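You operate a simulated robot arm through the tools that you are given. There is no shell and no other tool. Be economical: measure what you need, move in short steps, check, and stop when the job is done.

You run a simulated two-armed robot. Do the job below in one go: nothing can be reset, and whatever is moved stays where it is left.

Task
On the top of the wrapping table, fold the grey rag in half.
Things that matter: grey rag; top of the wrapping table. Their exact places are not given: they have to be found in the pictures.

It is judged by the outcome, as a careful person would: the job done as asked, and still so three seconds after it is handed in. It fails if anything else is knocked over, pushed out of place, dropped, spilled or broken. Flat cloth is picked up by pressing the open fingertips on it (5 to 10 N) and closing them slowly along it; thin cloth reads only 2 to 8 mm in the jaws.

Robot
Two 7-joint arms with two-finger parallel grippers on one trunk, on a base that drives. Base frame: it is fixed to the floor where the robot stands at the start and does not move with it; the origin is under the middle of the robot, x ahead of it, y to its left, z up; the surface under the hand at the start is at about z = 720. Readings come in mm, degrees, newtons and seconds.
The left shoulder is at the start at [70, 188, 1311], the right one opposite. With the tool pointing down near the work surface each hand reaches from about 100 to 700 mm from the robot's upright axis, wherever it stands, measured 20 degrees to its own side. Places, roughly: top of the wrapping table [700, 200, 700]. Payload 3.91 kg a hand.
The tool frame of a hand sits at the grasp point between the pads (the TCP): z along the fingers, y along the line on which they close. The tips reach 30 mm beyond it. The gripper opens to 110 mm. The fingers are 20 mm wide and 10 mm thick; the gripper's body (48 by 112 mm) begins 55 mm behind the TCP.
Orientation is that of the tool frame in the base frame, as a unit quaternion [x, y, z, w]. With the fingers straight down and closing along the base's y, the tool's x points along the base's -x, its y along +y and its z along -z.

Tools
- The arms move only by the tool play_rows. It takes "left_series", "right_series" or both (then of equal length, played together; a hand with none holds still); each is a list of rows, each a list of 6 numbers: the shift along the base's x, y, z in m, then the turn, a rotation vector about the base's x, y, z in degrees. In form: [[dx, dy, dz, rx, ry, rz], ...]. A call has 1 to 12 rows; each row shifts and turns the commanded pose from where the row before left it. "left_gripper" and "right_gripper" are, for a hand that has rows, the opening in per cent of the stroke, from 0 (shut) to 100 (fully open), set as the call begins (left out, the last holds). A row lasts 0.2 s, in which the tool goes at most 50 mm and 8.6 degrees; a call with a longer step from one row to the next is refused whole, and so is a gripper value outside its range. Where a pose cannot be reached the arm comes as near as it can. A force on the tool above 40 N (or 10 N above the force at the start of the call, whichever is more), or a blocked arm, ends the call early, and 0.2 s more pass. Each finger travels about 72 mm/s and halts on what it meets, pressing with about 27 N; the grip force reading is that of the motor and also rises with nothing between the fingers. The clock runs only during rows and for 0.2 s after the last one: add rows that do not move to give the fingers time. The reply holds the time, the measured pose of the TCP, the force on the tool along the base axes, the opening and the grip force, in the units named above and with some noise, with the torque about the TCP (base axes, N m) and any sound that the robot's microphone picked up, and new pictures: "pictures" is both (left out), scene, wrist or none (wrist: the cameras of the hands that moved).
- Cameras (640 x 400 px; columns grow to the right, rows downward): "scene" is now at [115.4, -1.1, 1517.5]; the picture's right is [-0.02, -1.00, 0.00], its down [-0.88, 0.02, -0.47] and it looks along [0.47, -0.01, -0.88] (base axes); focal length 248 px, centre (320, 200). "left" rides on the left gripper at [73, -17, -103] in its tool frame; the picture's right is [0.23, 0.97, 0.00], its down [-0.76, 0.18, -0.62] and it looks along [-0.61, 0.14, 0.78] (tool axes); focal length 222 px, centre (320, 200). "right" rides on the right gripper at [72, 17, -103] in its tool frame; the picture's right is [-0.23, 0.97, 0.00], its down [-0.76, -0.18, -0.62] and it looks along [-0.61, -0.14, 0.78] (tool axes); focal length 222 px, centre (320, 200).
- lift_body(by): slides the trunk up (or, below 0, down) by that many mm; the arms and the scene camera ride with it, the base frame stays. It gives what a move gives, with no picture.
- roll_base(legs): drives the robot by 1 to 6 legs, each [ahead, turn to the left] in mm and degrees, along the robot's own axes; the way and the turn of a leg run together, so that a leg with both is an arc; at most 1500 mm and 180 degrees a leg. The arms and the cameras ride along, it lands a little off, and it stops where it bumps. It gives what a move gives, and a new picture of the scene camera.
- aim_head(pan, tilt): turns the head with the scene camera to pan (to the left, within 86 degrees either way) and tilt (down, from -29 to 69), counted from straight ahead of the robot. It gives what a move gives, and a new picture of the scene camera.
- locate(camera, pixels): for up to 12 pixels [column, row] of the newest picture of that camera ("zoom" is the newest enlarged one), the place [x, y, z] in the base frame of the surface seen there, good to about 2 mm, but the place of the scene camera against the robot may be out by one fixed shift of up to 18 mm in any direction. No time passes.
- inspect(camera, box): a new picture of the part [left, top, right, bottom] of that camera's present view, enlarged. No time passes.
- hand_in(): hands the job in; it is judged then, once.

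Work in short steps. Measure before you move; look again where a grasp or a placing could have gone wrong, and mend it. You have 80 turns and 260 pictures in all, those below and enlarged ones among them. Open the grippers and draw the arms clear of the work before you hand the job in, unless the task says otherwise; then end with one line.

The tools are called after "Emit:" as a command line: name --argument value ..., lists and objects as JSON in quotes. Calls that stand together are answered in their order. play_rows: Moves the arms, as the interface text tells. Its arguments: {"type":"object","properties":{"left_series":{"type":"array","items":{"type":"array","items":{"type":"number"}}},"left_gripper":{"type":"number"},"right_series":{"type":"array","items":{"type":"array","items":{"type":"number"}}},"right_gripper":{"type":"number"},"pictures":{"type":"string","enum":["both","scene","wrist","none"]}},"required":[]} The other tools are called the same way: lift_body (by) slides the trunk up or down; roll_base (legs) drives the base; aim_head (pan, tilt) turns the head that bears the scene camera; locate (camera, pixels) gives the place of the surface under pixels of a picture; inspect (camera, box) takes an enlarged picture of a part of a camera's view; hand_in () hands the job in.

At the start:

```text
clock: 0.0
left_tcp_pos: [599.7, 333.8, 910.7]
left_tool_rot: [-0.001, 0.996, 0.009, 0.083]
left_force: [142.0, 3.3, -252.1]
left_moment: [3.24, -9.53, 1.66]
left_grip_width: 109.9
left_finger_force: 0.0
right_tcp_pos: [440.9, -118.4, 857.4]
right_tool_rot: [0.0, 1.0, 0.0, -0.001]
right_force: [0.2, -0.3, -0.5]
right_moment: [0.06, -0.03, -0.02]
right_grip_width: 109.9
right_finger_force: 0.1
trunk travel left (down, up): [-821.0, 119.0]
robot x, y, heading: [0.8, 0.2, -0.1]
head pan, tilt: [-1.0, 61.7]
```

scene: 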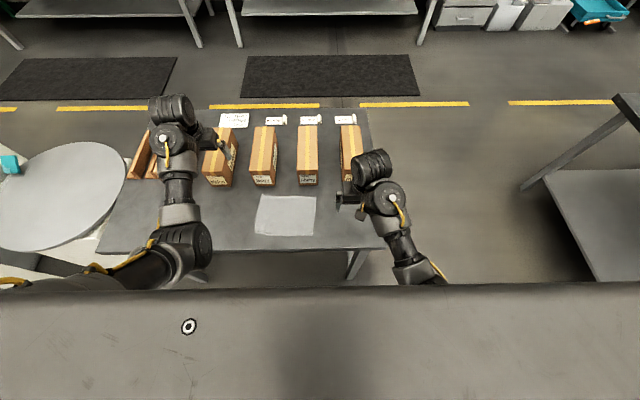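
right: 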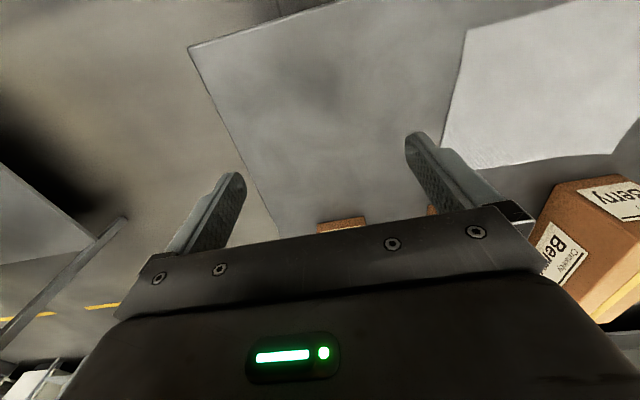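
left: 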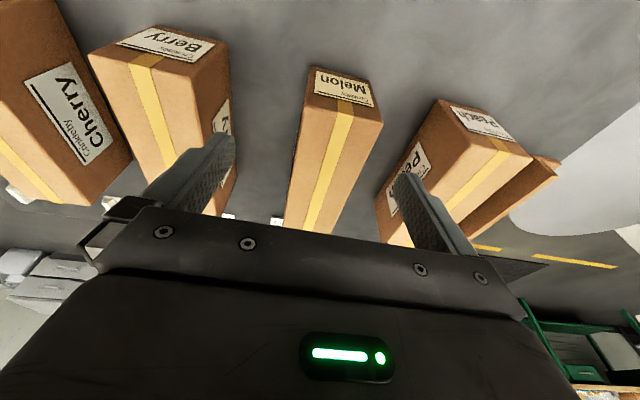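

The rag is seen at about (255-315, 195-236) in the scene. The left hand reads a large force, so I inspect it before moving anything.

Emit:
locate --camera "scene" --pixels '[[262, 197], [315, 197], [312, 234], [256, 234], [286, 215], [230, 220], [350, 230], [308, 184], [308, 160], [262, 183], [217, 185], [350, 180]]'

Emit:
inspect --camera "scene" --box '[90, 80, 410, 280]'

Emit:
inspect --camera "left" --box '[60, 60, 560, 300]'

```text
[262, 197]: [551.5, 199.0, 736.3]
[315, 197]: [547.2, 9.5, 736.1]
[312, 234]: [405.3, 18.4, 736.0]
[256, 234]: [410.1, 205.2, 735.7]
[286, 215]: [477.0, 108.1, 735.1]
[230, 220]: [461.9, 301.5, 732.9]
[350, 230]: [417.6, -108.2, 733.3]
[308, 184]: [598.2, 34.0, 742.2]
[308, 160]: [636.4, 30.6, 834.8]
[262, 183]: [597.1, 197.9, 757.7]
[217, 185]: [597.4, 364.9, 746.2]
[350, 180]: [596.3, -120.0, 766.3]
```

```text
2.00 times, centred on (250, 180) of scene
```

zoom: 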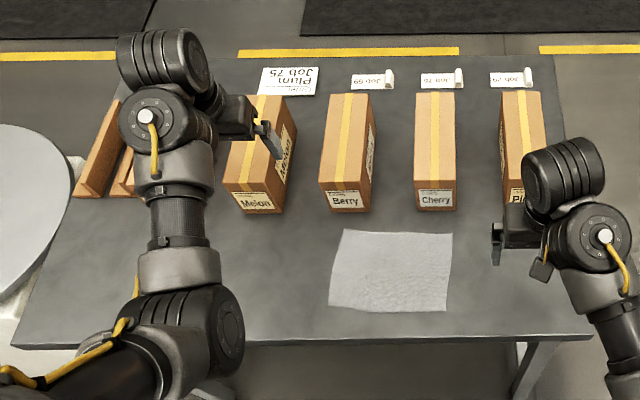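

```text
1.28 times, centred on (310, 180) of left
```

zoom: 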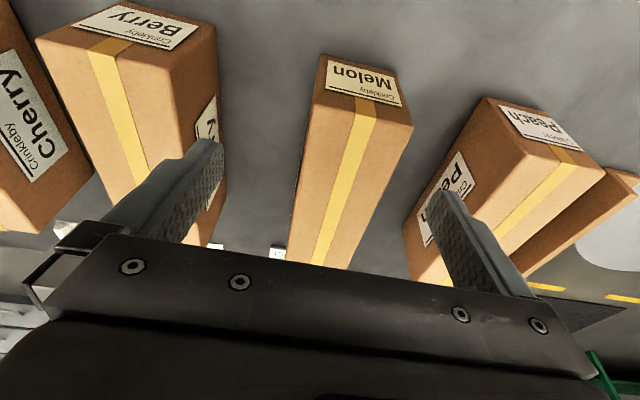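

The left fingers seem clear of the boxes (tips about 880, box tops about 820), so the force may be a start-up transient. I play one still row on the right hand to re-read it.

Emit:
play_rows --right_series '[[0, 0, 0, 0, 0, 0]]' --pictures "both"

Emit:
locate --camera "right" --pixels '[[466, 30], [442, 148], [613, 152], [545, 90], [330, 100], [190, 47]]'

```text
clock: 0.4
left_tcp_pos: [602.3, 332.9, 911.0]
left_tool_rot: [0.0, 0.996, 0.01, 0.092]
left_force: [72.2, 1.3, -124.2]
left_moment: [1.57, -4.72, 0.89]
left_grip_width: 110.0
left_finger_force: 0.0
right_tcp_pos: [439.9, -120.9, 856.2]
right_tool_rot: [0.0, 1.0, 0.0, 0.0]
right_force: [0.3, 0.5, 0.0]
right_moment: [-0.01, -0.01, 0.0]
right_grip_width: 109.9
right_finger_force: 0.0
trunk travel left (down, up): [-821.0, 119.0]
robot x, y, heading: [-3.0, 0.8, 0.1]
head pan, tilt: [-1.0, 61.7]
```

scene: 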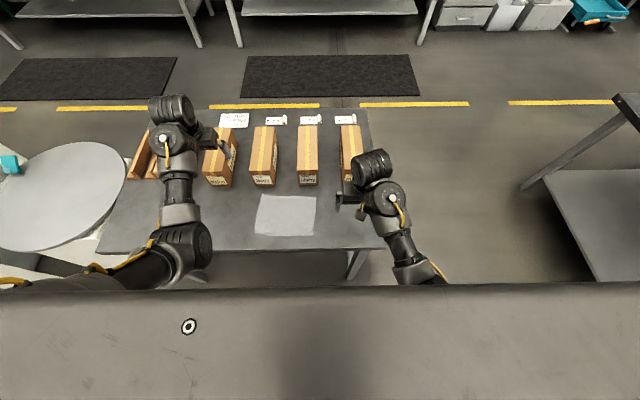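
right: 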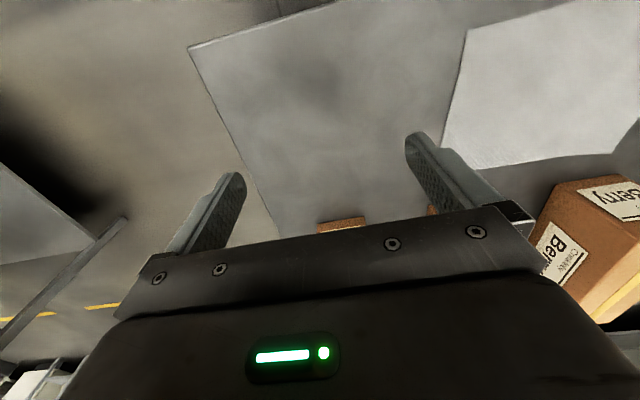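

```text
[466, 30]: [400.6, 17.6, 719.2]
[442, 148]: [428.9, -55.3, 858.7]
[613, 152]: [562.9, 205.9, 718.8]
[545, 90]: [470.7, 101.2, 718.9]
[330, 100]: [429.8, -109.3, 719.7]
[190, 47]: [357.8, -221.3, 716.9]
```

The left force is halving on its own and the right hand reads clean; right camera puts the table at z≈719 (scene reads about 16 mm high). I let the left settle with still rows.

Emit:
play_rows --right_series '[[0, 0, 0, 0, 0, 0], [0, 0, 0, 0, 0, 0], [0, 0, 0, 0, 0, 0], [0, 0, 0, 0, 0, 0], [0, 0, 0, 0, 0, 0]]' --pictures "none"

Emit:
aim_head --pan 25 --tilt 65

```text
clock: 1.6
left_tcp_pos: [601.5, 333.0, 911.7]
left_tool_rot: [0.0, 0.996, 0.01, 0.092]
left_force: [71.7, 0.9, -124.1]
left_moment: [1.75, -4.76, 0.98]
left_grip_width: 110.0
left_finger_force: 0.1
right_tcp_pos: [441.0, -119.6, 857.2]
right_tool_rot: [0.0, 1.0, 0.0, 0.0]
right_force: [-0.2, -0.7, 0.0]
right_moment: [-0.01, -0.01, 0.0]
right_grip_width: 109.9
right_finger_force: 0.1
trunk travel left (down, up): [-821.0, 119.0]
robot x, y, heading: [-1.5, -2.2, 0.2]
head pan, tilt: [-1.0, 61.7]
```

```text
clock: 2.5
left_tcp_pos: [601.8, 333.1, 910.9]
left_tool_rot: [0.0, 0.996, 0.011, 0.09]
left_force: [72.5, 3.7, -124.0]
left_moment: [1.41, -4.77, 0.69]
left_grip_width: 110.0
left_finger_force: 0.0
right_tcp_pos: [440.5, -120.5, 856.5]
right_tool_rot: [-0.001, 1.0, 0.0, -0.001]
right_force: [-0.3, -1.0, 0.4]
right_moment: [-0.03, 0.03, 0.02]
right_grip_width: 110.2
right_finger_force: 0.0
trunk travel left (down, up): [-821.0, 119.0]
robot x, y, heading: [0.1, 3.0, -0.1]
head pan, tilt: [25.0, 65.0]
```

scene: 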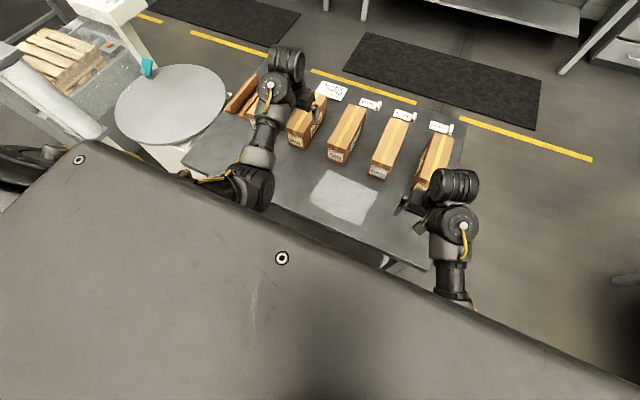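

The left force stays steady at (72, 0, -124), which hints at a link resting on something; I look closely at the left elbow around (255,185) and the hand.

Emit:
inspect --camera "scene" --box '[160, 40, 400, 230]'

Emit:
locate --camera "scene" --pixels '[[260, 185], [250, 205], [240, 185], [262, 135], [285, 60], [196, 165], [225, 175], [313, 108], [300, 140], [320, 100]]'

```text
2.11 times, centred on (280, 135) of scene
```

zoom: 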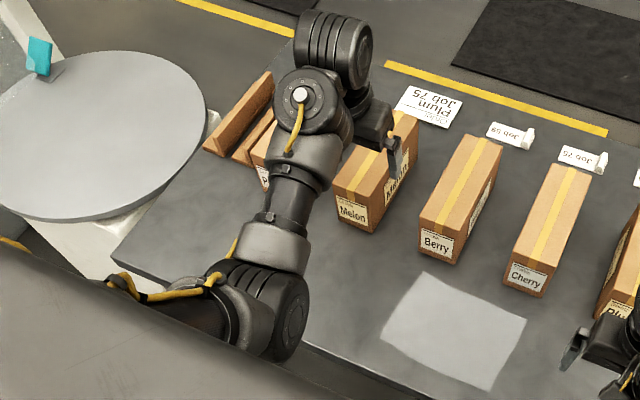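

```text
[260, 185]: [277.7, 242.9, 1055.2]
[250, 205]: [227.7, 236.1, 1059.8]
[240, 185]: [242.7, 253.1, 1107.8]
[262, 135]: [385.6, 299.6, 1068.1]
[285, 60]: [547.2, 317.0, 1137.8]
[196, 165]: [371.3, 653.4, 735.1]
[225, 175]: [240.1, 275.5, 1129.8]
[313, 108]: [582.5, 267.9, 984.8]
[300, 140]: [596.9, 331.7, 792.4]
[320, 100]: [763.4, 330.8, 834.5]
```

The elbow is at z≈1050 and nothing is touching anything visibly. I test the left arm with a small move up.

Emit:
play_rows --left_series '[[0, 0, 0.005, 0, 0, 0], [0, 0, 0.005, 0, 0, 0], [0, 0, 0.005, 0, 0, 0]]' --pictures "wrist"

```text
clock: 2.8
left_tcp_pos: [604.6, 333.8, 912.9]
left_tool_rot: [-0.001, 0.995, 0.011, 0.095]
left_force: [42.9, 2.9, -58.6]
left_moment: [0.5, -1.5, 0.3]
left_grip_width: 110.0
left_finger_force: 0.1
right_tcp_pos: [440.2, -120.9, 856.6]
right_tool_rot: [0.0, 1.0, 0.0, 0.0]
right_force: [0.1, 0.2, -0.3]
right_moment: [-0.04, 0.03, 0.02]
right_grip_width: 110.2
right_finger_force: 0.0
trunk travel left (down, up): [-821.0, 119.0]
robot x, y, heading: [-3.9, -0.3, 0.0]
head pan, tilt: [25.0, 65.0]
stopped in row 1 (left hand): the force on the tool passed its limit at 163 N (the readings are from after the stop); the commanded pose is now the measured one
```

left: 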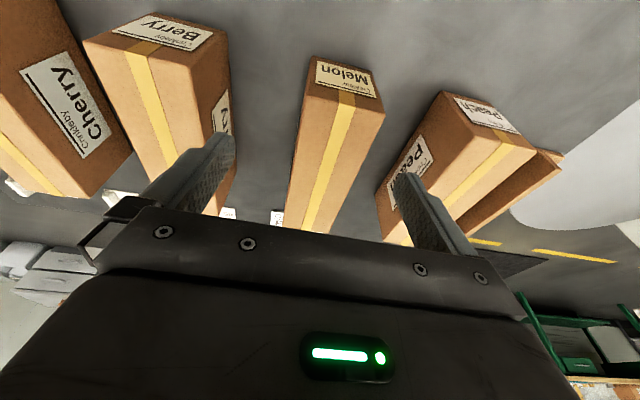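

Moving up pressed against something and the limit re-set the command; the force fell to 59 N and the tool leaned slightly further forward. I try yielding to it: forward and tilting forward a little.

Emit:
play_rows --left_series '[[0.005, 0, 0, 0, -2, 0], [0.005, 0, 0, 0, -2, 0]]' --pictures "scene"

```text
clock: 3.4
left_tcp_pos: [613.8, 332.4, 913.4]
left_tool_rot: [-0.001, 0.992, 0.01, 0.127]
left_force: [0.2, 0.6, -0.1]
left_moment: [-0.02, 0.01, 0.03]
left_grip_width: 110.0
left_finger_force: 0.1
right_tcp_pos: [440.7, -120.6, 856.6]
right_tool_rot: [0.0, 1.0, 0.0, 0.0]
right_force: [0.1, 0.5, 0.9]
right_moment: [-0.01, 0.01, -0.03]
right_grip_width: 109.8
right_finger_force: 0.1
trunk travel left (down, up): [-821.0, 119.0]
robot x, y, heading: [2.5, 0.2, -0.1]
head pan, tilt: [25.0, 65.0]
```

scene: 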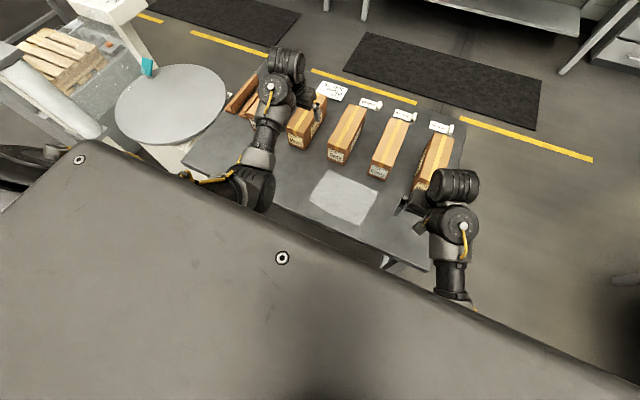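

The left force is now zero: the hand had been jammed against its own arm. I raise the trunk 70 mm so the left arm can extend downwards more while crossing above the boxes.

Emit:
lift_body --by 70

Emit:
play_rows --left_series '[[0, 0, -0.015, 0, 0, 0], [0, 0, -0.015, 0, 0, 0], [0, 0, -0.015, 0, 0, 0], [0, 0, -0.015, 0, 0, 0]]' --pictures "none"

Emit:
aim_head --pan 5 --tilt 62

```text
clock: 4.5
left_tcp_pos: [613.4, 333.9, 983.0]
left_tool_rot: [-0.001, 0.992, 0.01, 0.126]
left_force: [0.1, -0.3, -0.3]
left_moment: [-0.02, -0.01, 0.0]
left_grip_width: 109.8
left_finger_force: 0.1
right_tcp_pos: [441.6, -121.6, 927.6]
right_tool_rot: [0.0, 1.0, 0.0, 0.0]
right_force: [-0.7, 0.0, 0.3]
right_moment: [0.0, 0.0, -0.03]
right_grip_width: 110.0
right_finger_force: 0.2
trunk travel left (down, up): [-891.0, 49.0]
robot x, y, heading: [-0.5, -0.2, -0.1]
head pan, tilt: [25.0, 65.0]
```

```text
clock: 5.5
left_tcp_pos: [614.3, 331.3, 922.3]
left_tool_rot: [-0.002, 0.992, 0.01, 0.127]
left_force: [0.3, 0.4, 0.5]
left_moment: [0.0, 0.01, 0.01]
left_grip_width: 109.8
left_finger_force: 0.0
right_tcp_pos: [440.1, -120.6, 928.0]
right_tool_rot: [0.0, 1.0, 0.0, 0.0]
right_force: [-0.8, 0.4, 0.1]
right_moment: [-0.01, -0.03, 0.0]
right_grip_width: 109.9
right_finger_force: 0.1
trunk travel left (down, up): [-891.0, 49.0]
robot x, y, heading: [0.1, 1.1, 0.3]
head pan, tilt: [25.0, 65.0]
```

```text
clock: 6.3
left_tcp_pos: [614.5, 331.6, 921.9]
left_tool_rot: [-0.001, 0.992, 0.011, 0.128]
left_force: [0.7, -0.2, 0.0]
left_moment: [-0.01, -0.01, 0.01]
left_grip_width: 110.2
left_finger_force: 0.1
right_tcp_pos: [440.6, -120.3, 928.0]
right_tool_rot: [0.0, 1.0, 0.0, 0.0]
right_force: [-1.2, 0.8, 0.2]
right_moment: [0.02, 0.01, -0.05]
right_grip_width: 110.2
right_finger_force: 0.1
trunk travel left (down, up): [-891.0, 49.0]
robot x, y, heading: [2.7, 0.1, -0.2]
head pan, tilt: [5.0, 62.0]
```

scene: 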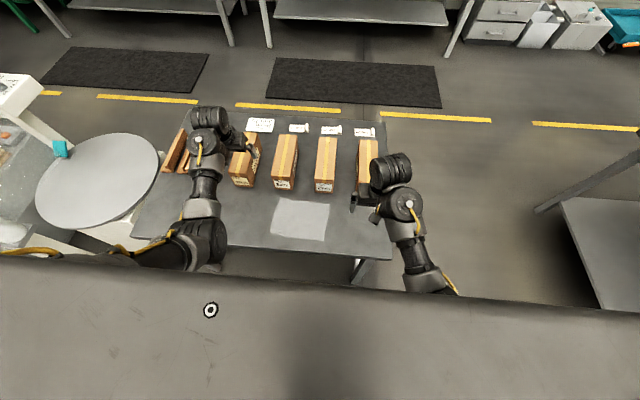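

Both arms are free now. I zoom on the rag for exact corners.

Emit:
inspect --camera "scene" --box '[250, 180, 350, 250]'

Emit:
inspect --camera "right" --box '[400, 0, 640, 180]'

```text
5.71 times, centred on (300, 215) of scene
```

zoom: 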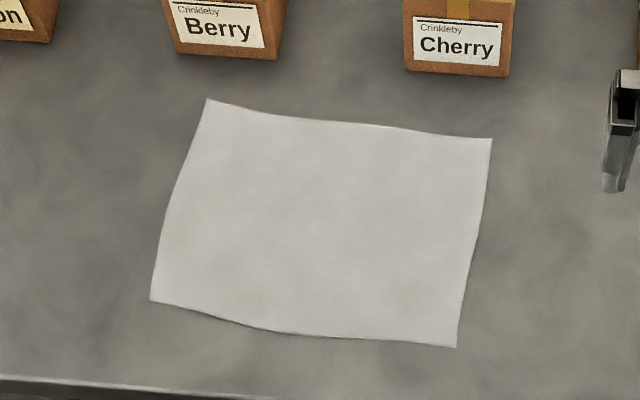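

```text
2.22 times, centred on (520, 90) of right
```

zoom: 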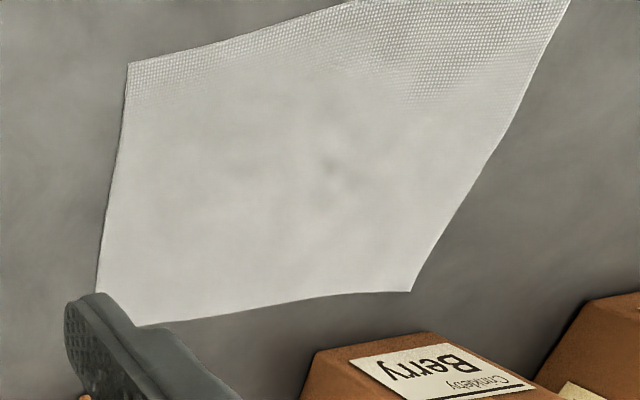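

I measure the corners from the right camera zoom, then from the scene.

Emit:
locate --camera "zoom" --pixels '[[131, 66], [409, 288], [568, 3], [510, 130], [145, 322], [320, 352]]'

Emit:
inspect --camera "scene" --box '[250, 180, 350, 250]'

Emit:
locate --camera "zoom" --pixels '[[208, 103], [489, 141], [454, 345], [153, 298], [180, 50], [275, 55], [408, 70], [507, 73], [345, 118], [300, 333], [173, 205], [475, 250]]'

```text
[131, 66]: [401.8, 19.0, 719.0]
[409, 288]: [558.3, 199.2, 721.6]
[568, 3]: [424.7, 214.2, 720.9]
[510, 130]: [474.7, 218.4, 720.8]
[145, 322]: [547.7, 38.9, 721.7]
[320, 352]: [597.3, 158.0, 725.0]
```

```text
5.71 times, centred on (300, 215) of scene
```

zoom: 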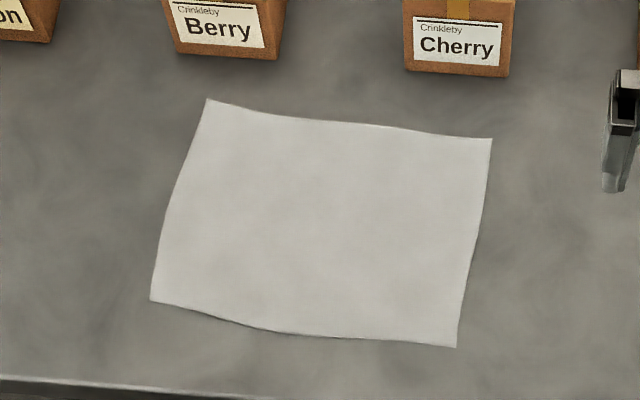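

```text
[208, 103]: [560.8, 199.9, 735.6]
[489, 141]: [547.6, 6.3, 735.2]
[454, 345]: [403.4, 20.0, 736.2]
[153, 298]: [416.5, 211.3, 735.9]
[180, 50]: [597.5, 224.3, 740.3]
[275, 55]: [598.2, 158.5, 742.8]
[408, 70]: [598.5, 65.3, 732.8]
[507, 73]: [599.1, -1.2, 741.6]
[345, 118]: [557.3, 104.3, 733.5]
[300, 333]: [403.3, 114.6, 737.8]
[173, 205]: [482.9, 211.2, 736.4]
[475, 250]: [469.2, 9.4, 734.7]
```

Correcting the scene by about (-2,-1,-15): corners FL(559,199), FR(546,5), NR(401,19), NL(415,210), table 719; box fronts at x≈596. I'll fold the far edge onto the near edge (shift -144, +12). First the left goes high over the boxes to above the far-left corner, straightening.

Emit:
play_rows --left_series '[[-0.0086, -0.0197, 0, -0.16, 1.8, -0.48], [-0.0086, -0.0197, 0, -0.16, 1.8, -0.48], [-0.0086, -0.0197, 0, -0.16, 1.8, -0.48], [-0.0086, -0.0197, 0, -0.16, 1.8, -0.48], [-0.0086, -0.0197, 0, -0.16, 1.8, -0.48], [-0.0086, -0.0197, 0, -0.16, 1.8, -0.48], [-0.0086, -0.0197, 0, -0.16, 1.8, -0.48], [-0.0086, -0.0197, 0, -0.16, 1.8, -0.48]]' --left_gripper 22 --pictures "both"

```text
clock: 7.9
left_tcp_pos: [558.2, 200.0, 922.5]
left_tool_rot: [0.028, 0.999, -0.003, 0.028]
left_force: [5.8, -7.0, -13.7]
left_moment: [0.82, -0.48, 0.6]
left_grip_width: 24.2
left_finger_force: 0.1
right_tcp_pos: [441.3, -121.3, 926.4]
right_tool_rot: [0.0, 1.0, 0.0, 0.0]
right_force: [0.2, -0.2, -1.1]
right_moment: [0.01, 0.01, 0.03]
right_grip_width: 110.0
right_finger_force: 0.1
trunk travel left (down, up): [-891.0, 49.0]
robot x, y, heading: [2.4, -2.6, 0.2]
head pan, tilt: [5.0, 62.0]
stopped in row 7 (left hand): the force on the tool passed its limit at 60 N (the readings are from after the stop); the commanded pose is now the measured one
```

scene: 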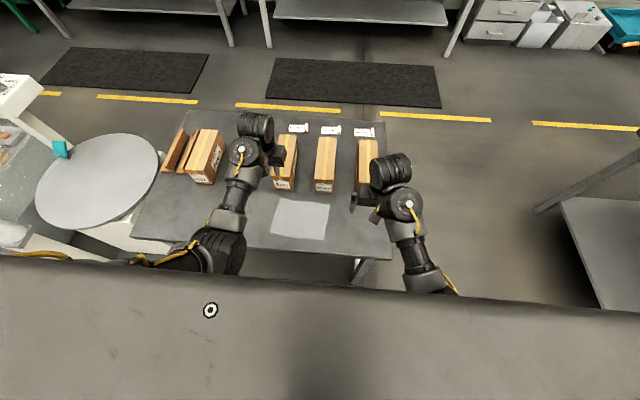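
left: 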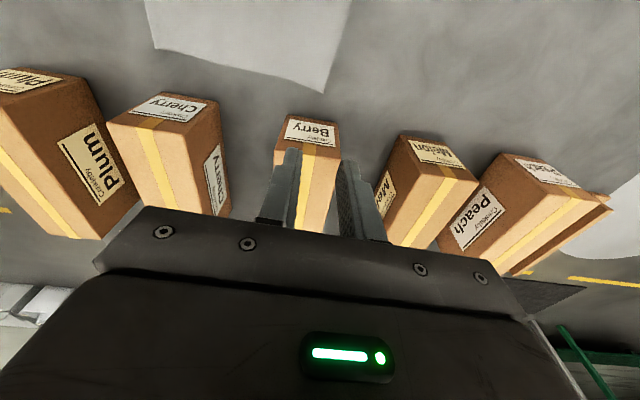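

Same self-limit again (60 N), left now at (558,200,922) and in front of the boxes. I lower it first, staying ahead of the box fronts, to extend the arm.

Emit:
play_rows --left_series '[[0, -0.002, -0.01, 0, 0, 0], [0, -0.003, -0.015, 0, 0, 0], [0, -0.003, -0.015, 0, 0, 0], [0, -0.003, -0.015, 0, 0, 0], [0, -0.003, -0.015, 0, 0, 0]]' --pictures "none"

Emit:
play_rows --left_series '[[-0.003, -0.003, -0.008, 0, 0.8, 0.1], [-0.003, -0.003, -0.008, 0, 0.8, 0.1], [-0.003, -0.003, -0.008, 0, 0.8, 0], [-0.003, -0.003, -0.008, 0, 0.8, 0]]' --pictures "wrist"

```text
clock: 9.1
left_tcp_pos: [555.9, 186.2, 852.9]
left_tool_rot: [0.028, 0.999, -0.003, 0.027]
left_force: [0.2, -0.2, -0.6]
left_moment: [-0.04, -0.01, -0.02]
left_grip_width: 24.0
left_finger_force: 0.2
right_tcp_pos: [441.3, -120.7, 927.0]
right_tool_rot: [0.0, 1.0, 0.001, 0.0]
right_force: [-0.2, 0.1, -0.4]
right_moment: [-0.02, -0.02, 0.04]
right_grip_width: 110.1
right_finger_force: 0.0
trunk travel left (down, up): [-891.0, 49.0]
robot x, y, heading: [-3.2, -3.1, -0.2]
head pan, tilt: [5.0, 62.0]
```

```text
clock: 10.1
left_tcp_pos: [543.9, 173.5, 821.2]
left_tool_rot: [0.027, 1.0, -0.004, -0.001]
left_force: [0.1, 0.0, -0.7]
left_moment: [0.01, 0.0, 0.01]
left_grip_width: 24.4
left_finger_force: 0.0
right_tcp_pos: [440.9, -119.8, 928.1]
right_tool_rot: [0.0, 1.0, 0.001, -0.001]
right_force: [0.4, -0.2, -0.5]
right_moment: [0.02, 0.0, 0.02]
right_grip_width: 109.9
right_finger_force: 0.0
trunk travel left (down, up): [-891.0, 49.0]
robot x, y, heading: [1.5, 1.6, 0.1]
head pan, tilt: [5.0, 62.0]
```

left: 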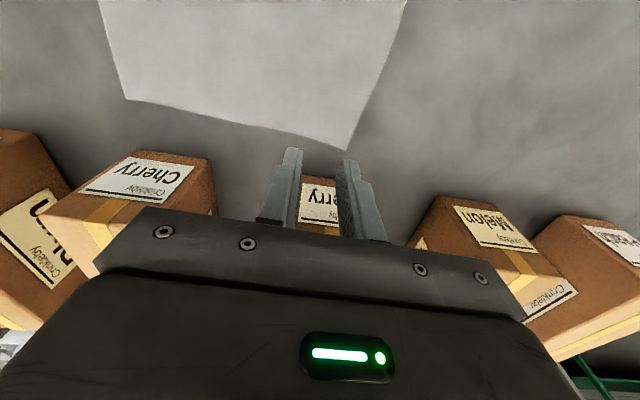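

Left is set above its corner at (544,174,821) with no force. Now the right goes to above the far-right corner (536,32,821).

Emit:
play_rows --right_series '[[0.015, 0.025, -0.018, 0, 0, -0.6], [0.016, 0.025, -0.018, 0, 0, -0.6], [0.016, 0.025, -0.018, 0, 0, -0.6], [0.016, 0.025, -0.018, 0, 0, -0.6], [0.016, 0.026, -0.018, 0, 0, -0.6], [0.016, 0.026, -0.017, 0, 0, -0.6]]' --right_gripper 22 --pictures "both"

Emit:
locate --camera "left" --pixels '[[345, 147], [127, 98], [402, 5], [240, 122]]'

```text
clock: 11.7
left_tcp_pos: [544.1, 173.0, 820.2]
left_tool_rot: [0.027, 1.0, -0.003, -0.001]
left_force: [-0.1, -1.1, 0.3]
left_moment: [-0.03, 0.0, -0.01]
left_grip_width: 24.0
left_finger_force: 0.1
right_tcp_pos: [550.3, -32.8, 801.6]
right_tool_rot: [0.054, 0.998, -0.037, 0.002]
right_force: [-0.6, 0.3, 0.0]
right_moment: [-0.01, 0.0, 0.03]
right_grip_width: 24.1
right_finger_force: 0.0
trunk travel left (down, up): [-891.0, 49.0]
robot x, y, heading: [-0.8, 0.5, -0.3]
head pan, tilt: [5.0, 62.0]
stopped in row 6 (right hand): the arm was blocked; the commanded pose is now the measured one
```

scene: 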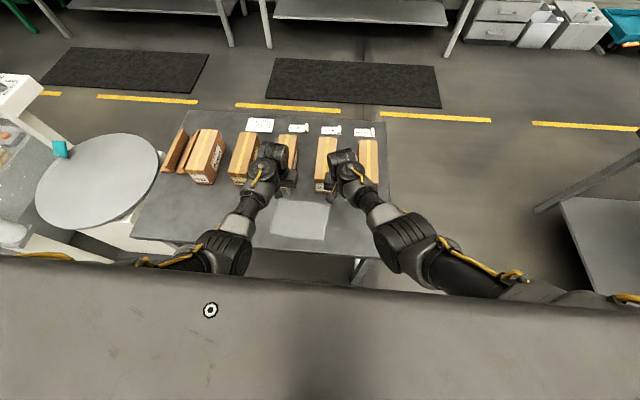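
right: 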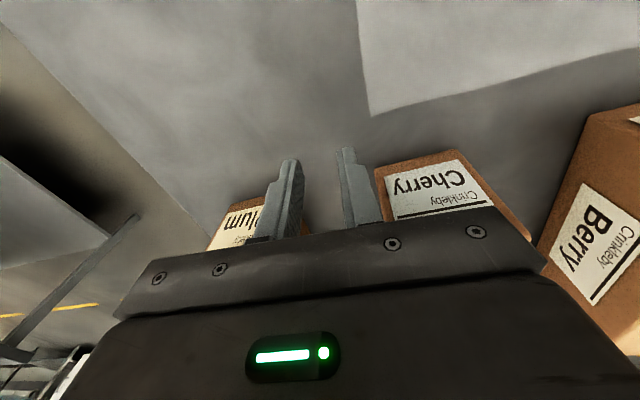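

```text
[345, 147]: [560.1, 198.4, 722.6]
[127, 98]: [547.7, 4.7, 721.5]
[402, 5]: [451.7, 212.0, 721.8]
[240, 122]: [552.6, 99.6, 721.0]
```

Right stopped short at (550,-33,802), slightly rolled, with no force; left camera confirms corners FL(560,198), FR(548,5). I correct the right's pose in small steps, back then sideways.

Emit:
play_rows --right_series '[[-0.008, 0, 0.006, 0, 0, 0], [-0.008, 0.008, 0.006, 0, 0, 0], [0, 0.012, 0.004, 1, 0, 0], [0, 0.012, 0, 1, 0, 0]]' --pictures "scene"

Emit:
inspect --camera "scene" --box '[190, 100, 430, 280]'

```text
clock: 12.9
left_tcp_pos: [544.3, 173.6, 820.1]
left_tool_rot: [0.027, 1.0, -0.003, -0.001]
left_force: [-0.3, 0.6, 0.3]
left_moment: [0.01, 0.02, -0.01]
left_grip_width: 24.0
left_finger_force: 0.1
right_tcp_pos: [540.0, -40.8, 802.8]
right_tool_rot: [0.066, 0.997, -0.045, 0.002]
right_force: [-1.5, 0.5, 0.2]
right_moment: [0.01, 0.04, 0.03]
right_grip_width: 24.4
right_finger_force: 0.0
trunk travel left (down, up): [-891.0, 49.0]
robot x, y, heading: [-3.1, -2.0, 0.3]
head pan, tilt: [5.0, 62.0]
stopped in row 4 (right hand): the arm was blocked; the commanded pose is now the measured one
```

scene: 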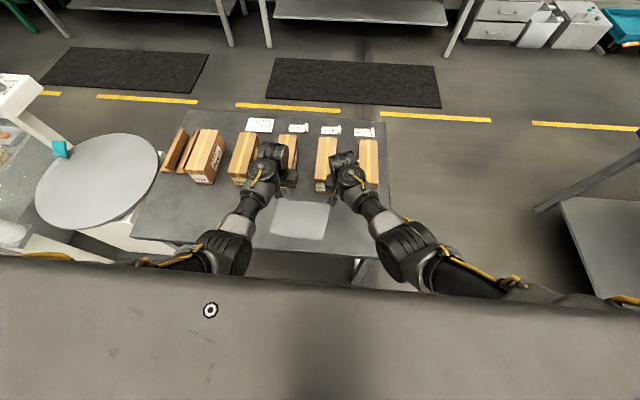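

```text
2.22 times, centred on (310, 190) of scene
```

zoom: 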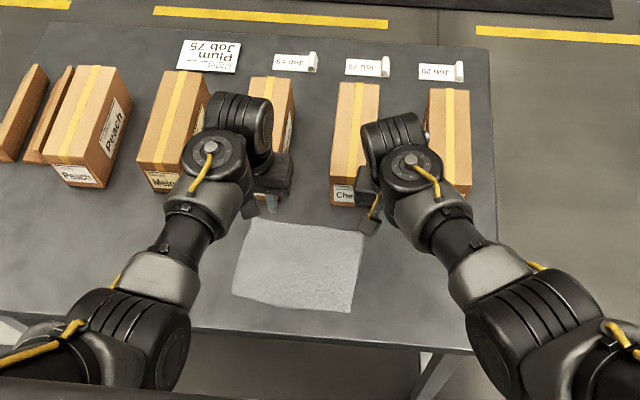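

The right arm seems to hit a joint limit reaching inward (y≈-40 at x 540). The rag lies left of centre, so I'll draw the right hand back and level it, then turn the base a little left to centre the rag.

Emit:
play_rows --right_series '[[-0.015, -0.01, 0.01, 0, 0, 0], [-0.015, -0.01, 0.01, 1, 0, 1.5], [-0.015, -0.01, 0.01, 1, 0, 1.5], [-0.015, -0.01, 0.01, 1, 0, 1.5], [-0.015, -0.01, 0.01, 1, 0, 1.5], [-0.015, -0.01, 0.01, 1, 0, 1.5]]' --left_series '[[0, 0, 0.005, 0, 0, 0], [0, 0, 0.005, 0, 0, 0], [0, 0, 0.005, 0, 0, 0], [0, 0, 0, 0, 0, 0], [0, 0, 0, 0, 0, 0], [0, 0, 0, 0, 0, 0]]' --pictures "none"

```text
clock: 14.3
left_tcp_pos: [543.3, 172.5, 835.0]
left_tool_rot: [0.026, 1.0, -0.004, -0.001]
left_force: [-0.8, 0.0, -1.0]
left_moment: [-0.01, -0.02, 0.01]
left_grip_width: 24.3
left_finger_force: 0.1
right_tcp_pos: [448.7, -98.8, 863.7]
right_tool_rot: [-0.001, 1.0, -0.001, 0.0]
right_force: [0.2, 0.4, -0.5]
right_moment: [0.01, -0.05, -0.03]
right_grip_width: 24.3
right_finger_force: 0.0
trunk travel left (down, up): [-891.0, 49.0]
robot x, y, heading: [1.7, 2.3, -0.0]
head pan, tilt: [5.0, 62.0]
```

Right is level again at (449,-99,864). I turn the base left 11°.

Emit:
roll_base --legs '[[0, 11]]'

```text
clock: 15.4
left_tcp_pos: [500.6, 273.7, 834.4]
left_tool_rot: [-0.07, 0.998, -0.003, -0.001]
left_force: [-0.1, -0.6, -0.1]
left_moment: [-0.01, -0.05, -0.02]
left_grip_width: 24.6
left_finger_force: 0.0
right_tcp_pos: [460.6, -9.9, 861.4]
right_tool_rot: [-0.096, 0.995, 0.0, 0.001]
right_force: [0.2, 0.8, 0.8]
right_moment: [-0.03, -0.01, 0.01]
right_grip_width: 23.9
right_finger_force: 0.1
trunk travel left (down, up): [-891.0, 49.0]
robot x, y, heading: [-1.9, -1.9, 10.8]
head pan, tilt: [5.0, 62.0]
```

scene: 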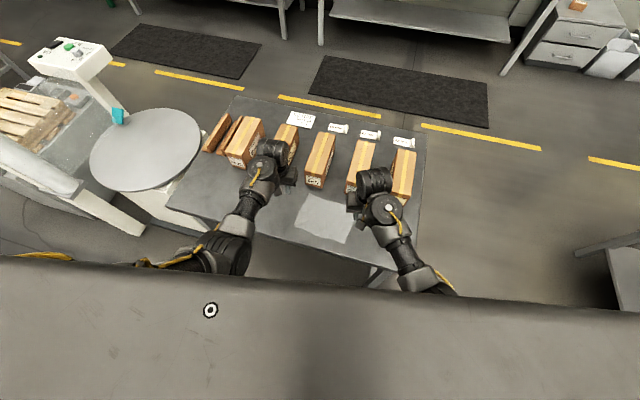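

Now the right moves again to above the far-right corner, without yawing.

Emit:
play_rows --right_series '[[0.0127, 0.007, -0.009, 0, 0, 0], [0.0127, 0.007, -0.009, 0, 0, 0], [0.0127, 0.007, -0.009, 0, 0, 0], [0.0127, 0.007, -0.009, 0, 0, 0], [0.0127, 0.007, -0.009, 0, 0, 0], [0.0127, 0.007, -0.009, 0, 0, 0]]' --pictures "both"

```text
clock: 16.8
left_tcp_pos: [501.4, 273.9, 832.9]
left_tool_rot: [-0.069, 0.998, -0.004, 0.0]
left_force: [-0.4, 0.3, 0.5]
left_moment: [0.01, 0.02, 0.01]
left_grip_width: 24.0
left_finger_force: 0.1
right_tcp_pos: [535.9, 31.8, 807.8]
right_tool_rot: [-0.096, 0.995, 0.0, 0.001]
right_force: [-0.3, 0.5, 0.7]
right_moment: [0.03, 0.02, -0.01]
right_grip_width: 24.2
right_finger_force: 0.1
trunk travel left (down, up): [-891.0, 49.0]
robot x, y, heading: [-1.0, -0.7, 11.1]
head pan, tilt: [5.0, 62.0]
```

scene: 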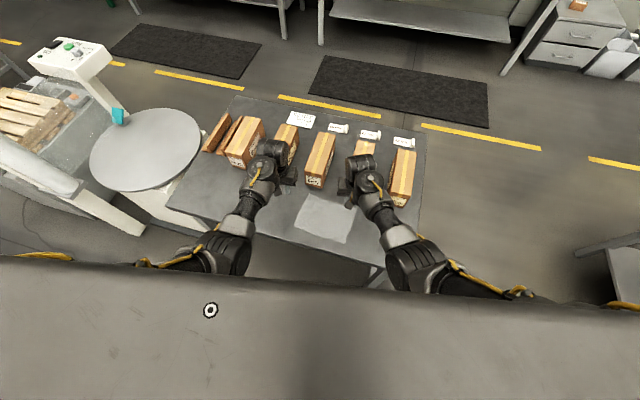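
right: 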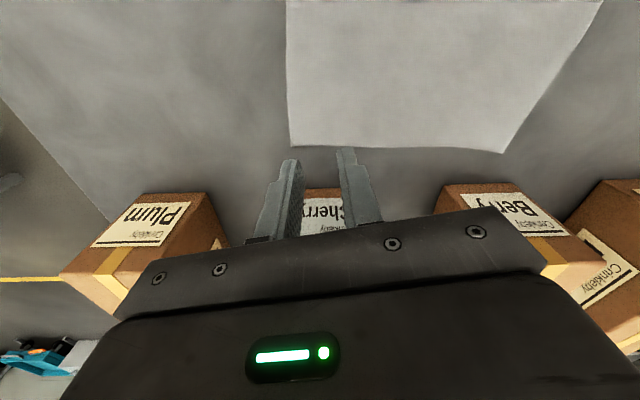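

Right reached (536,32,808) cleanly. Now the left to above the far-left corner (545,174).

Emit:
play_rows --left_series '[[0.0073, -0.0167, -0.004, 0, 0, 0], [0.0073, -0.0167, -0.004, 0, 0, 0], [0.0073, -0.0167, -0.004, 0, 0, 0], [0.0073, -0.0167, -0.004, 0, 0, 0], [0.0073, -0.0167, -0.004, 0, 0, 0], [0.0073, -0.0167, -0.004, 0, 0, 0]]' --pictures "both"

```text
clock: 18.2
left_tcp_pos: [544.0, 172.6, 810.8]
left_tool_rot: [-0.07, 0.998, -0.003, -0.001]
left_force: [-0.7, -0.1, -1.1]
left_moment: [0.0, -0.06, -0.01]
left_grip_width: 24.2
left_finger_force: 0.0
right_tcp_pos: [535.8, 31.3, 807.5]
right_tool_rot: [-0.097, 0.995, 0.001, 0.0]
right_force: [0.1, -0.4, -0.2]
right_moment: [0.01, 0.02, 0.01]
right_grip_width: 24.4
right_finger_force: 0.1
trunk travel left (down, up): [-891.0, 49.0]
robot x, y, heading: [-0.3, 0.4, 10.8]
head pan, tilt: [5.0, 62.0]
```

scene: 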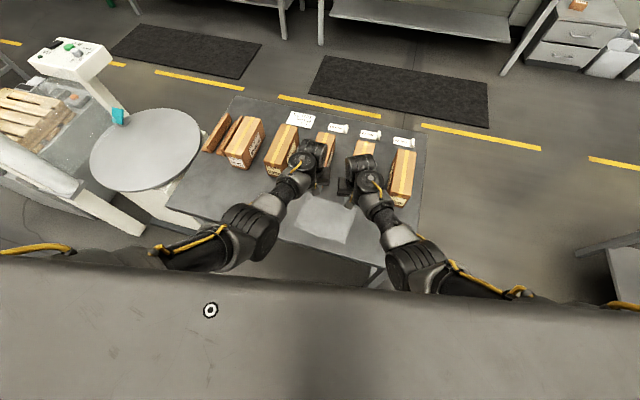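
left: 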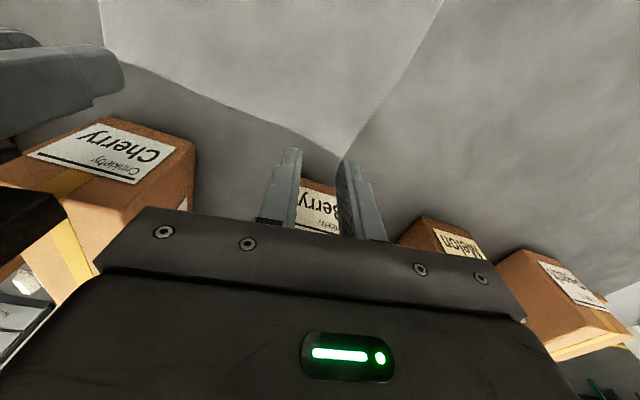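

Both hands are above the far corners. I descend both to about 3 mm above the cloth.

Emit:
play_rows --left_series '[[0, 0, -0.019, 0, 0, 0], [0, 0, -0.019, 0, 0, 0], [0.001, 0.001, -0.014, 0, 0, 0], [0, 0, -0.003, 0, 0, 0], [0, 0, 0, 0, 0, 0]]' --right_series '[[-0.001, 0, -0.018, 0, 0, 0], [-0.001, 0, -0.018, 0, 0, 0], [-0.001, 0, -0.013, 0, 0, 0], [0, 0, -0.003, 0, 0, 0], [0, 0, 0, 0, 0, 0]]' --pictures "wrist"

```text
clock: 19.4
left_tcp_pos: [546.5, 173.6, 756.0]
left_tool_rot: [-0.07, 0.998, -0.004, -0.001]
left_force: [1.2, 1.2, -0.5]
left_moment: [-0.01, -0.02, -0.01]
left_grip_width: 24.0
left_finger_force: 0.1
right_tcp_pos: [534.4, 34.1, 756.0]
right_tool_rot: [-0.096, 0.995, 0.0, 0.002]
right_force: [-0.4, 0.0, 0.1]
right_moment: [-0.01, -0.01, -0.03]
right_grip_width: 24.3
right_finger_force: 0.0
trunk travel left (down, up): [-891.0, 49.0]
robot x, y, heading: [1.7, 0.2, 11.0]
head pan, tilt: [5.0, 62.0]
```

right: 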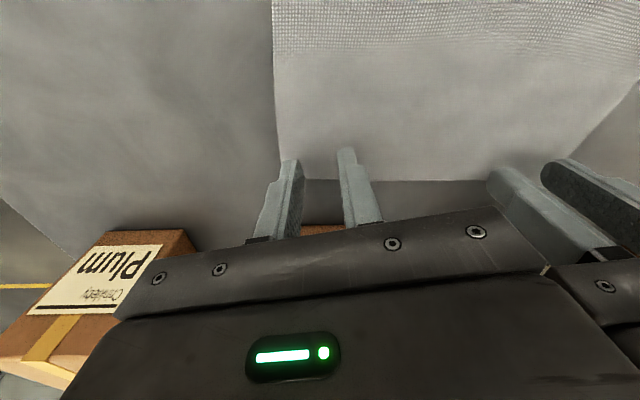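
left: 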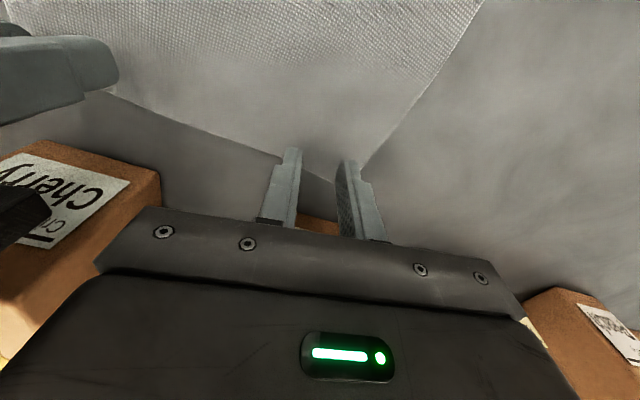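

Tips are just inside the cloth edges; I nudge both a little inward (-4 mm x) and descend in small steps to press 5–10 N.

Emit:
play_rows --left_series '[[-0.004, -0.002, -0.003, 0, 0, 0], [0, 0, -0.002, 0, 0, 0], [0, 0, 0, 0, 0, 0]]' --right_series '[[-0.004, 0, -0.003, 0, 0, 0], [0, 0, -0.002, 0, 0, 0], [0, 0, 0, 0, 0, 0]]' --pictures "wrist"

```text
clock: 20.2
left_tcp_pos: [541.4, 172.1, 752.8]
left_tool_rot: [-0.07, 0.998, -0.004, 0.001]
left_force: [-0.6, 1.9, 4.5]
left_moment: [0.13, 0.01, -0.01]
left_grip_width: 24.1
left_finger_force: 0.1
right_tcp_pos: [528.7, 32.5, 752.2]
right_tool_rot: [-0.096, 0.995, 0.0, 0.002]
right_force: [-0.6, -0.4, 1.1]
right_moment: [0.0, -0.01, -0.03]
right_grip_width: 24.4
right_finger_force: 0.2
trunk travel left (down, up): [-891.0, 49.0]
robot x, y, heading: [-1.8, -1.2, 11.0]
head pan, tilt: [5.0, 62.0]
```

right: 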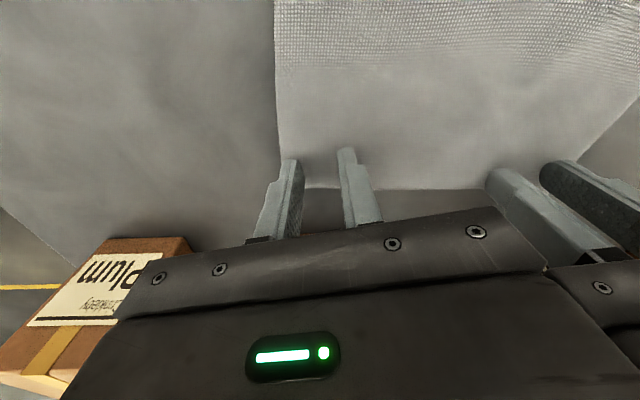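
left: 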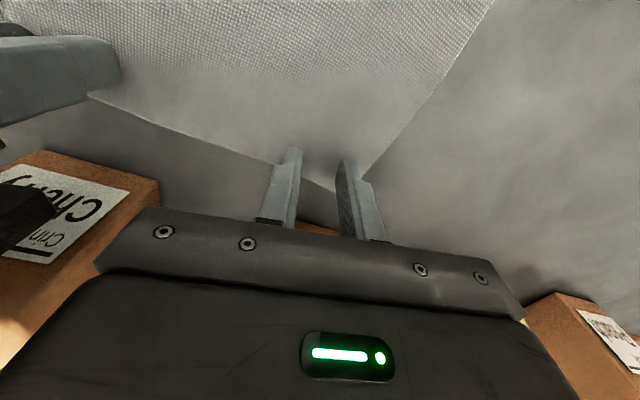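

Contact begins: left 4.5 N, right 1.1 N. I press slightly more.

Emit:
play_rows --left_series '[[0, 0, -0.001, 0, 0, 0], [0, 0, 0, 0, 0, 0]]' --right_series '[[0, 0, -0.002, 0, 0, 0], [0, 0, 0, 0, 0, 0]]' --pictures "none"

```text
clock: 20.8
left_tcp_pos: [539.9, 172.0, 751.1]
left_tool_rot: [-0.069, 0.998, -0.004, 0.001]
left_force: [1.7, 0.6, 9.3]
left_moment: [0.23, -0.05, 0.0]
left_grip_width: 24.4
left_finger_force: 0.1
right_tcp_pos: [527.4, 31.6, 750.4]
right_tool_rot: [-0.096, 0.995, 0.001, 0.002]
right_force: [-0.6, -1.1, 10.8]
right_moment: [-0.18, -0.02, 0.0]
right_grip_width: 24.1
right_finger_force: 0.4
trunk travel left (down, up): [-891.0, 49.0]
robot x, y, heading: [-4.4, 0.3, 10.9]
head pan, tilt: [5.0, 62.0]
```

About 10 N on each. I close slowly in steps.

Emit:
play_rows --left_series '[[0, 0, 0, 0.5, 0, 0], [0, 0, 0, 0, 0, 0]]' --right_series '[[0, 0, 0, -0.5, 0, 0], [0, 0, 0, 0, 0, 0]]' --left_gripper 16 --right_gripper 16 --pictures "wrist"

```text
clock: 21.4
left_tcp_pos: [541.5, 170.3, 751.1]
left_tool_rot: [-0.07, 0.998, 0.001, 0.002]
left_force: [0.6, -1.7, 14.3]
left_moment: [-0.06, -0.05, 0.0]
left_grip_width: 17.1
left_finger_force: 0.1
right_tcp_pos: [527.2, 34.1, 751.0]
right_tool_rot: [-0.095, 0.995, -0.004, 0.002]
right_force: [-0.2, 0.7, 9.3]
right_moment: [0.04, 0.03, 0.01]
right_grip_width: 16.9
right_finger_force: 0.0
trunk travel left (down, up): [-891.0, 49.0]
robot x, y, heading: [-1.8, 1.4, 11.1]
head pan, tilt: [5.0, 62.0]
```

right: 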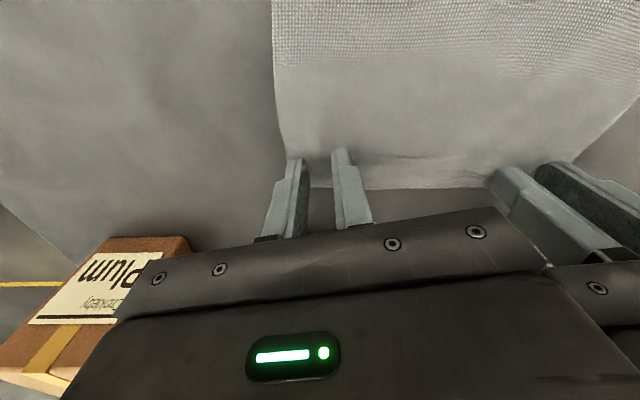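
left: 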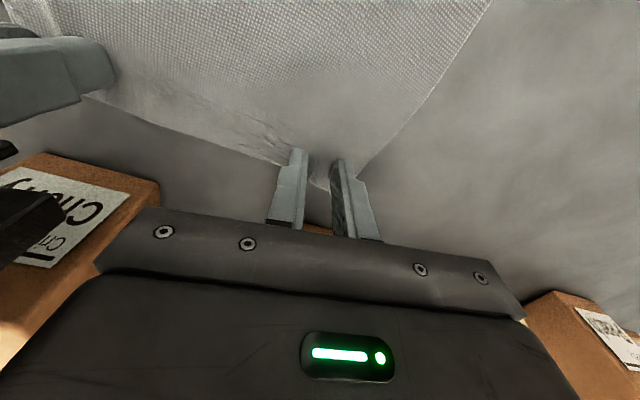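

The cloth is bunching between the fingers on both hands. I keep closing.

Emit:
play_rows --left_series '[[0, 0, 0.0005, 0, 0, 0], [0, 0, 0, 0, 0, 0]]' --right_series '[[0, 0, 0, 0, 0, 0], [0, 0, 0, 0, 0, 0]]' --left_gripper 9 --right_gripper 9 --pictures "none"

Emit:
play_rows --left_series '[[0, 0, 0, 0, 0, 0], [0, 0, 0, 0, 0, 0], [0, 0, 0, 0, 0, 0]]' --right_series '[[0, 0, 0, 0, 0, 0], [0, 0, 0, 0, 0, 0], [0, 0, 0, 0, 0, 0]]' --left_gripper 0 --right_gripper 0 --pictures "wrist"

```text
clock: 22.0
left_tcp_pos: [540.5, 172.4, 751.1]
left_tool_rot: [-0.07, 0.998, 0.0, 0.001]
left_force: [0.9, -1.5, 14.2]
left_moment: [-0.08, -0.03, -0.03]
left_grip_width: 10.0
left_finger_force: 0.1
right_tcp_pos: [529.1, 32.4, 750.5]
right_tool_rot: [-0.096, 0.995, -0.004, 0.003]
right_force: [0.1, 2.4, 12.2]
right_moment: [0.09, -0.01, -0.01]
right_grip_width: 10.2
right_finger_force: 0.4
trunk travel left (down, up): [-891.0, 49.0]
robot x, y, heading: [-0.1, 1.1, 11.2]
head pan, tilt: [5.0, 62.0]
```

```text
clock: 22.8
left_tcp_pos: [541.0, 170.8, 751.6]
left_tool_rot: [-0.07, 0.998, 0.0, 0.001]
left_force: [-1.0, -6.0, 13.1]
left_moment: [-0.15, -0.08, 0.01]
left_grip_width: 1.2
left_finger_force: 27.4
right_tcp_pos: [528.2, 32.2, 751.9]
right_tool_rot: [-0.096, 0.995, -0.005, 0.002]
right_force: [1.3, 6.5, 11.7]
right_moment: [0.16, -0.06, 0.01]
right_grip_width: 1.8
right_finger_force: 26.3
trunk travel left (down, up): [-891.0, 49.0]
robot x, y, heading: [0.2, 2.2, 11.1]
head pan, tilt: [5.0, 62.0]
```

right: 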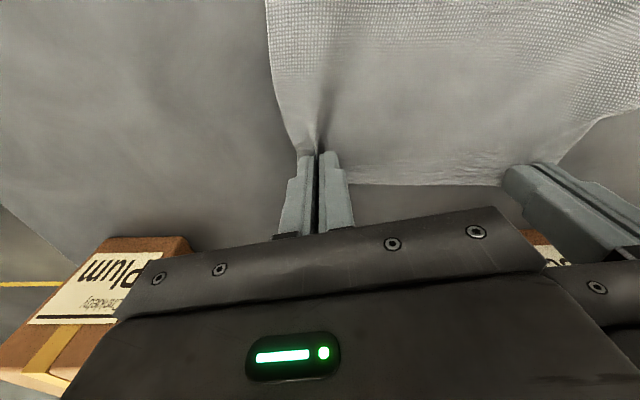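
left: 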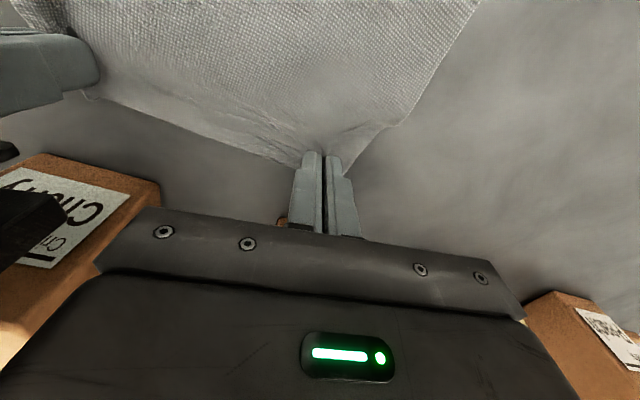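

Widths 1.2/1.8 mm and the cloth tension pulls the hands towards each other (±6 N): both seem to have hold. I lift 30 mm, easing the hands 4 mm together each, and look.

Emit:
play_rows --left_series '[[0, -0.002, 0.005, 0, 0, 0], [0, -0.002, 0.01, 0, 0, 0], [-0.008, 0, 0.015, 0, 0, 0]]' --right_series '[[0, 0.002, 0.005, 0, 0, 0], [0, 0.002, 0.01, 0, 0, 0], [-0.008, 0, 0.015, 0, 0, 0]]' --pictures "both"

```text
clock: 23.8
left_tcp_pos: [549.3, 196.8, 789.1]
left_tool_rot: [-0.08, 0.997, 0.012, 0.011]
left_force: [0.2, 0.1, -0.1]
left_moment: [0.05, 0.02, 0.0]
left_grip_width: 0.1
left_finger_force: 26.9
right_tcp_pos: [526.0, 31.7, 780.4]
right_tool_rot: [-0.094, 0.996, -0.007, 0.001]
right_force: [0.1, 0.0, 0.3]
right_moment: [-0.01, -0.04, 0.0]
right_grip_width: 1.6
right_finger_force: 27.1
trunk travel left (down, up): [-891.0, 49.0]
robot x, y, heading: [-2.4, -1.0, 10.7]
head pan, tilt: [5.0, 62.0]
stopped in row 3 (left hand): the arm was blocked; the commanded pose is now the measured one
```

scene: 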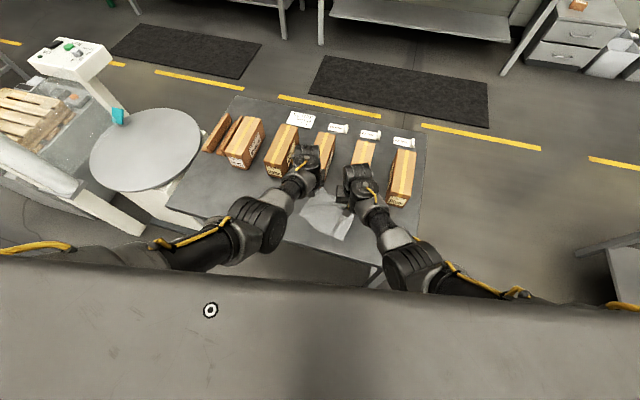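
right: 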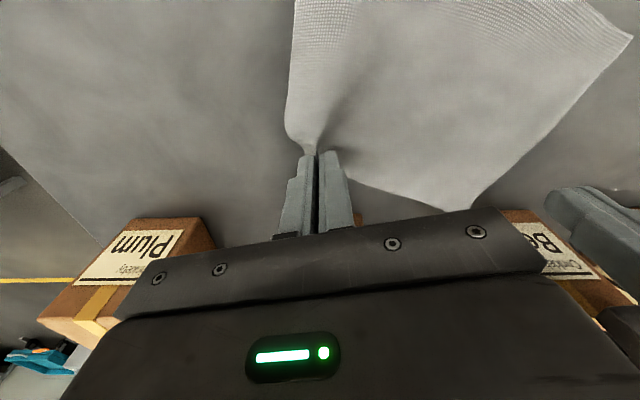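
left: 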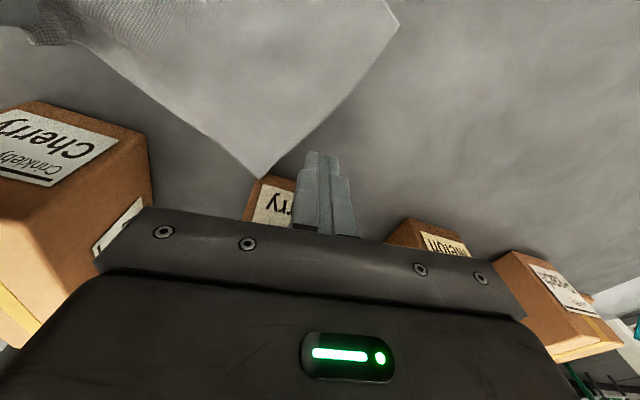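

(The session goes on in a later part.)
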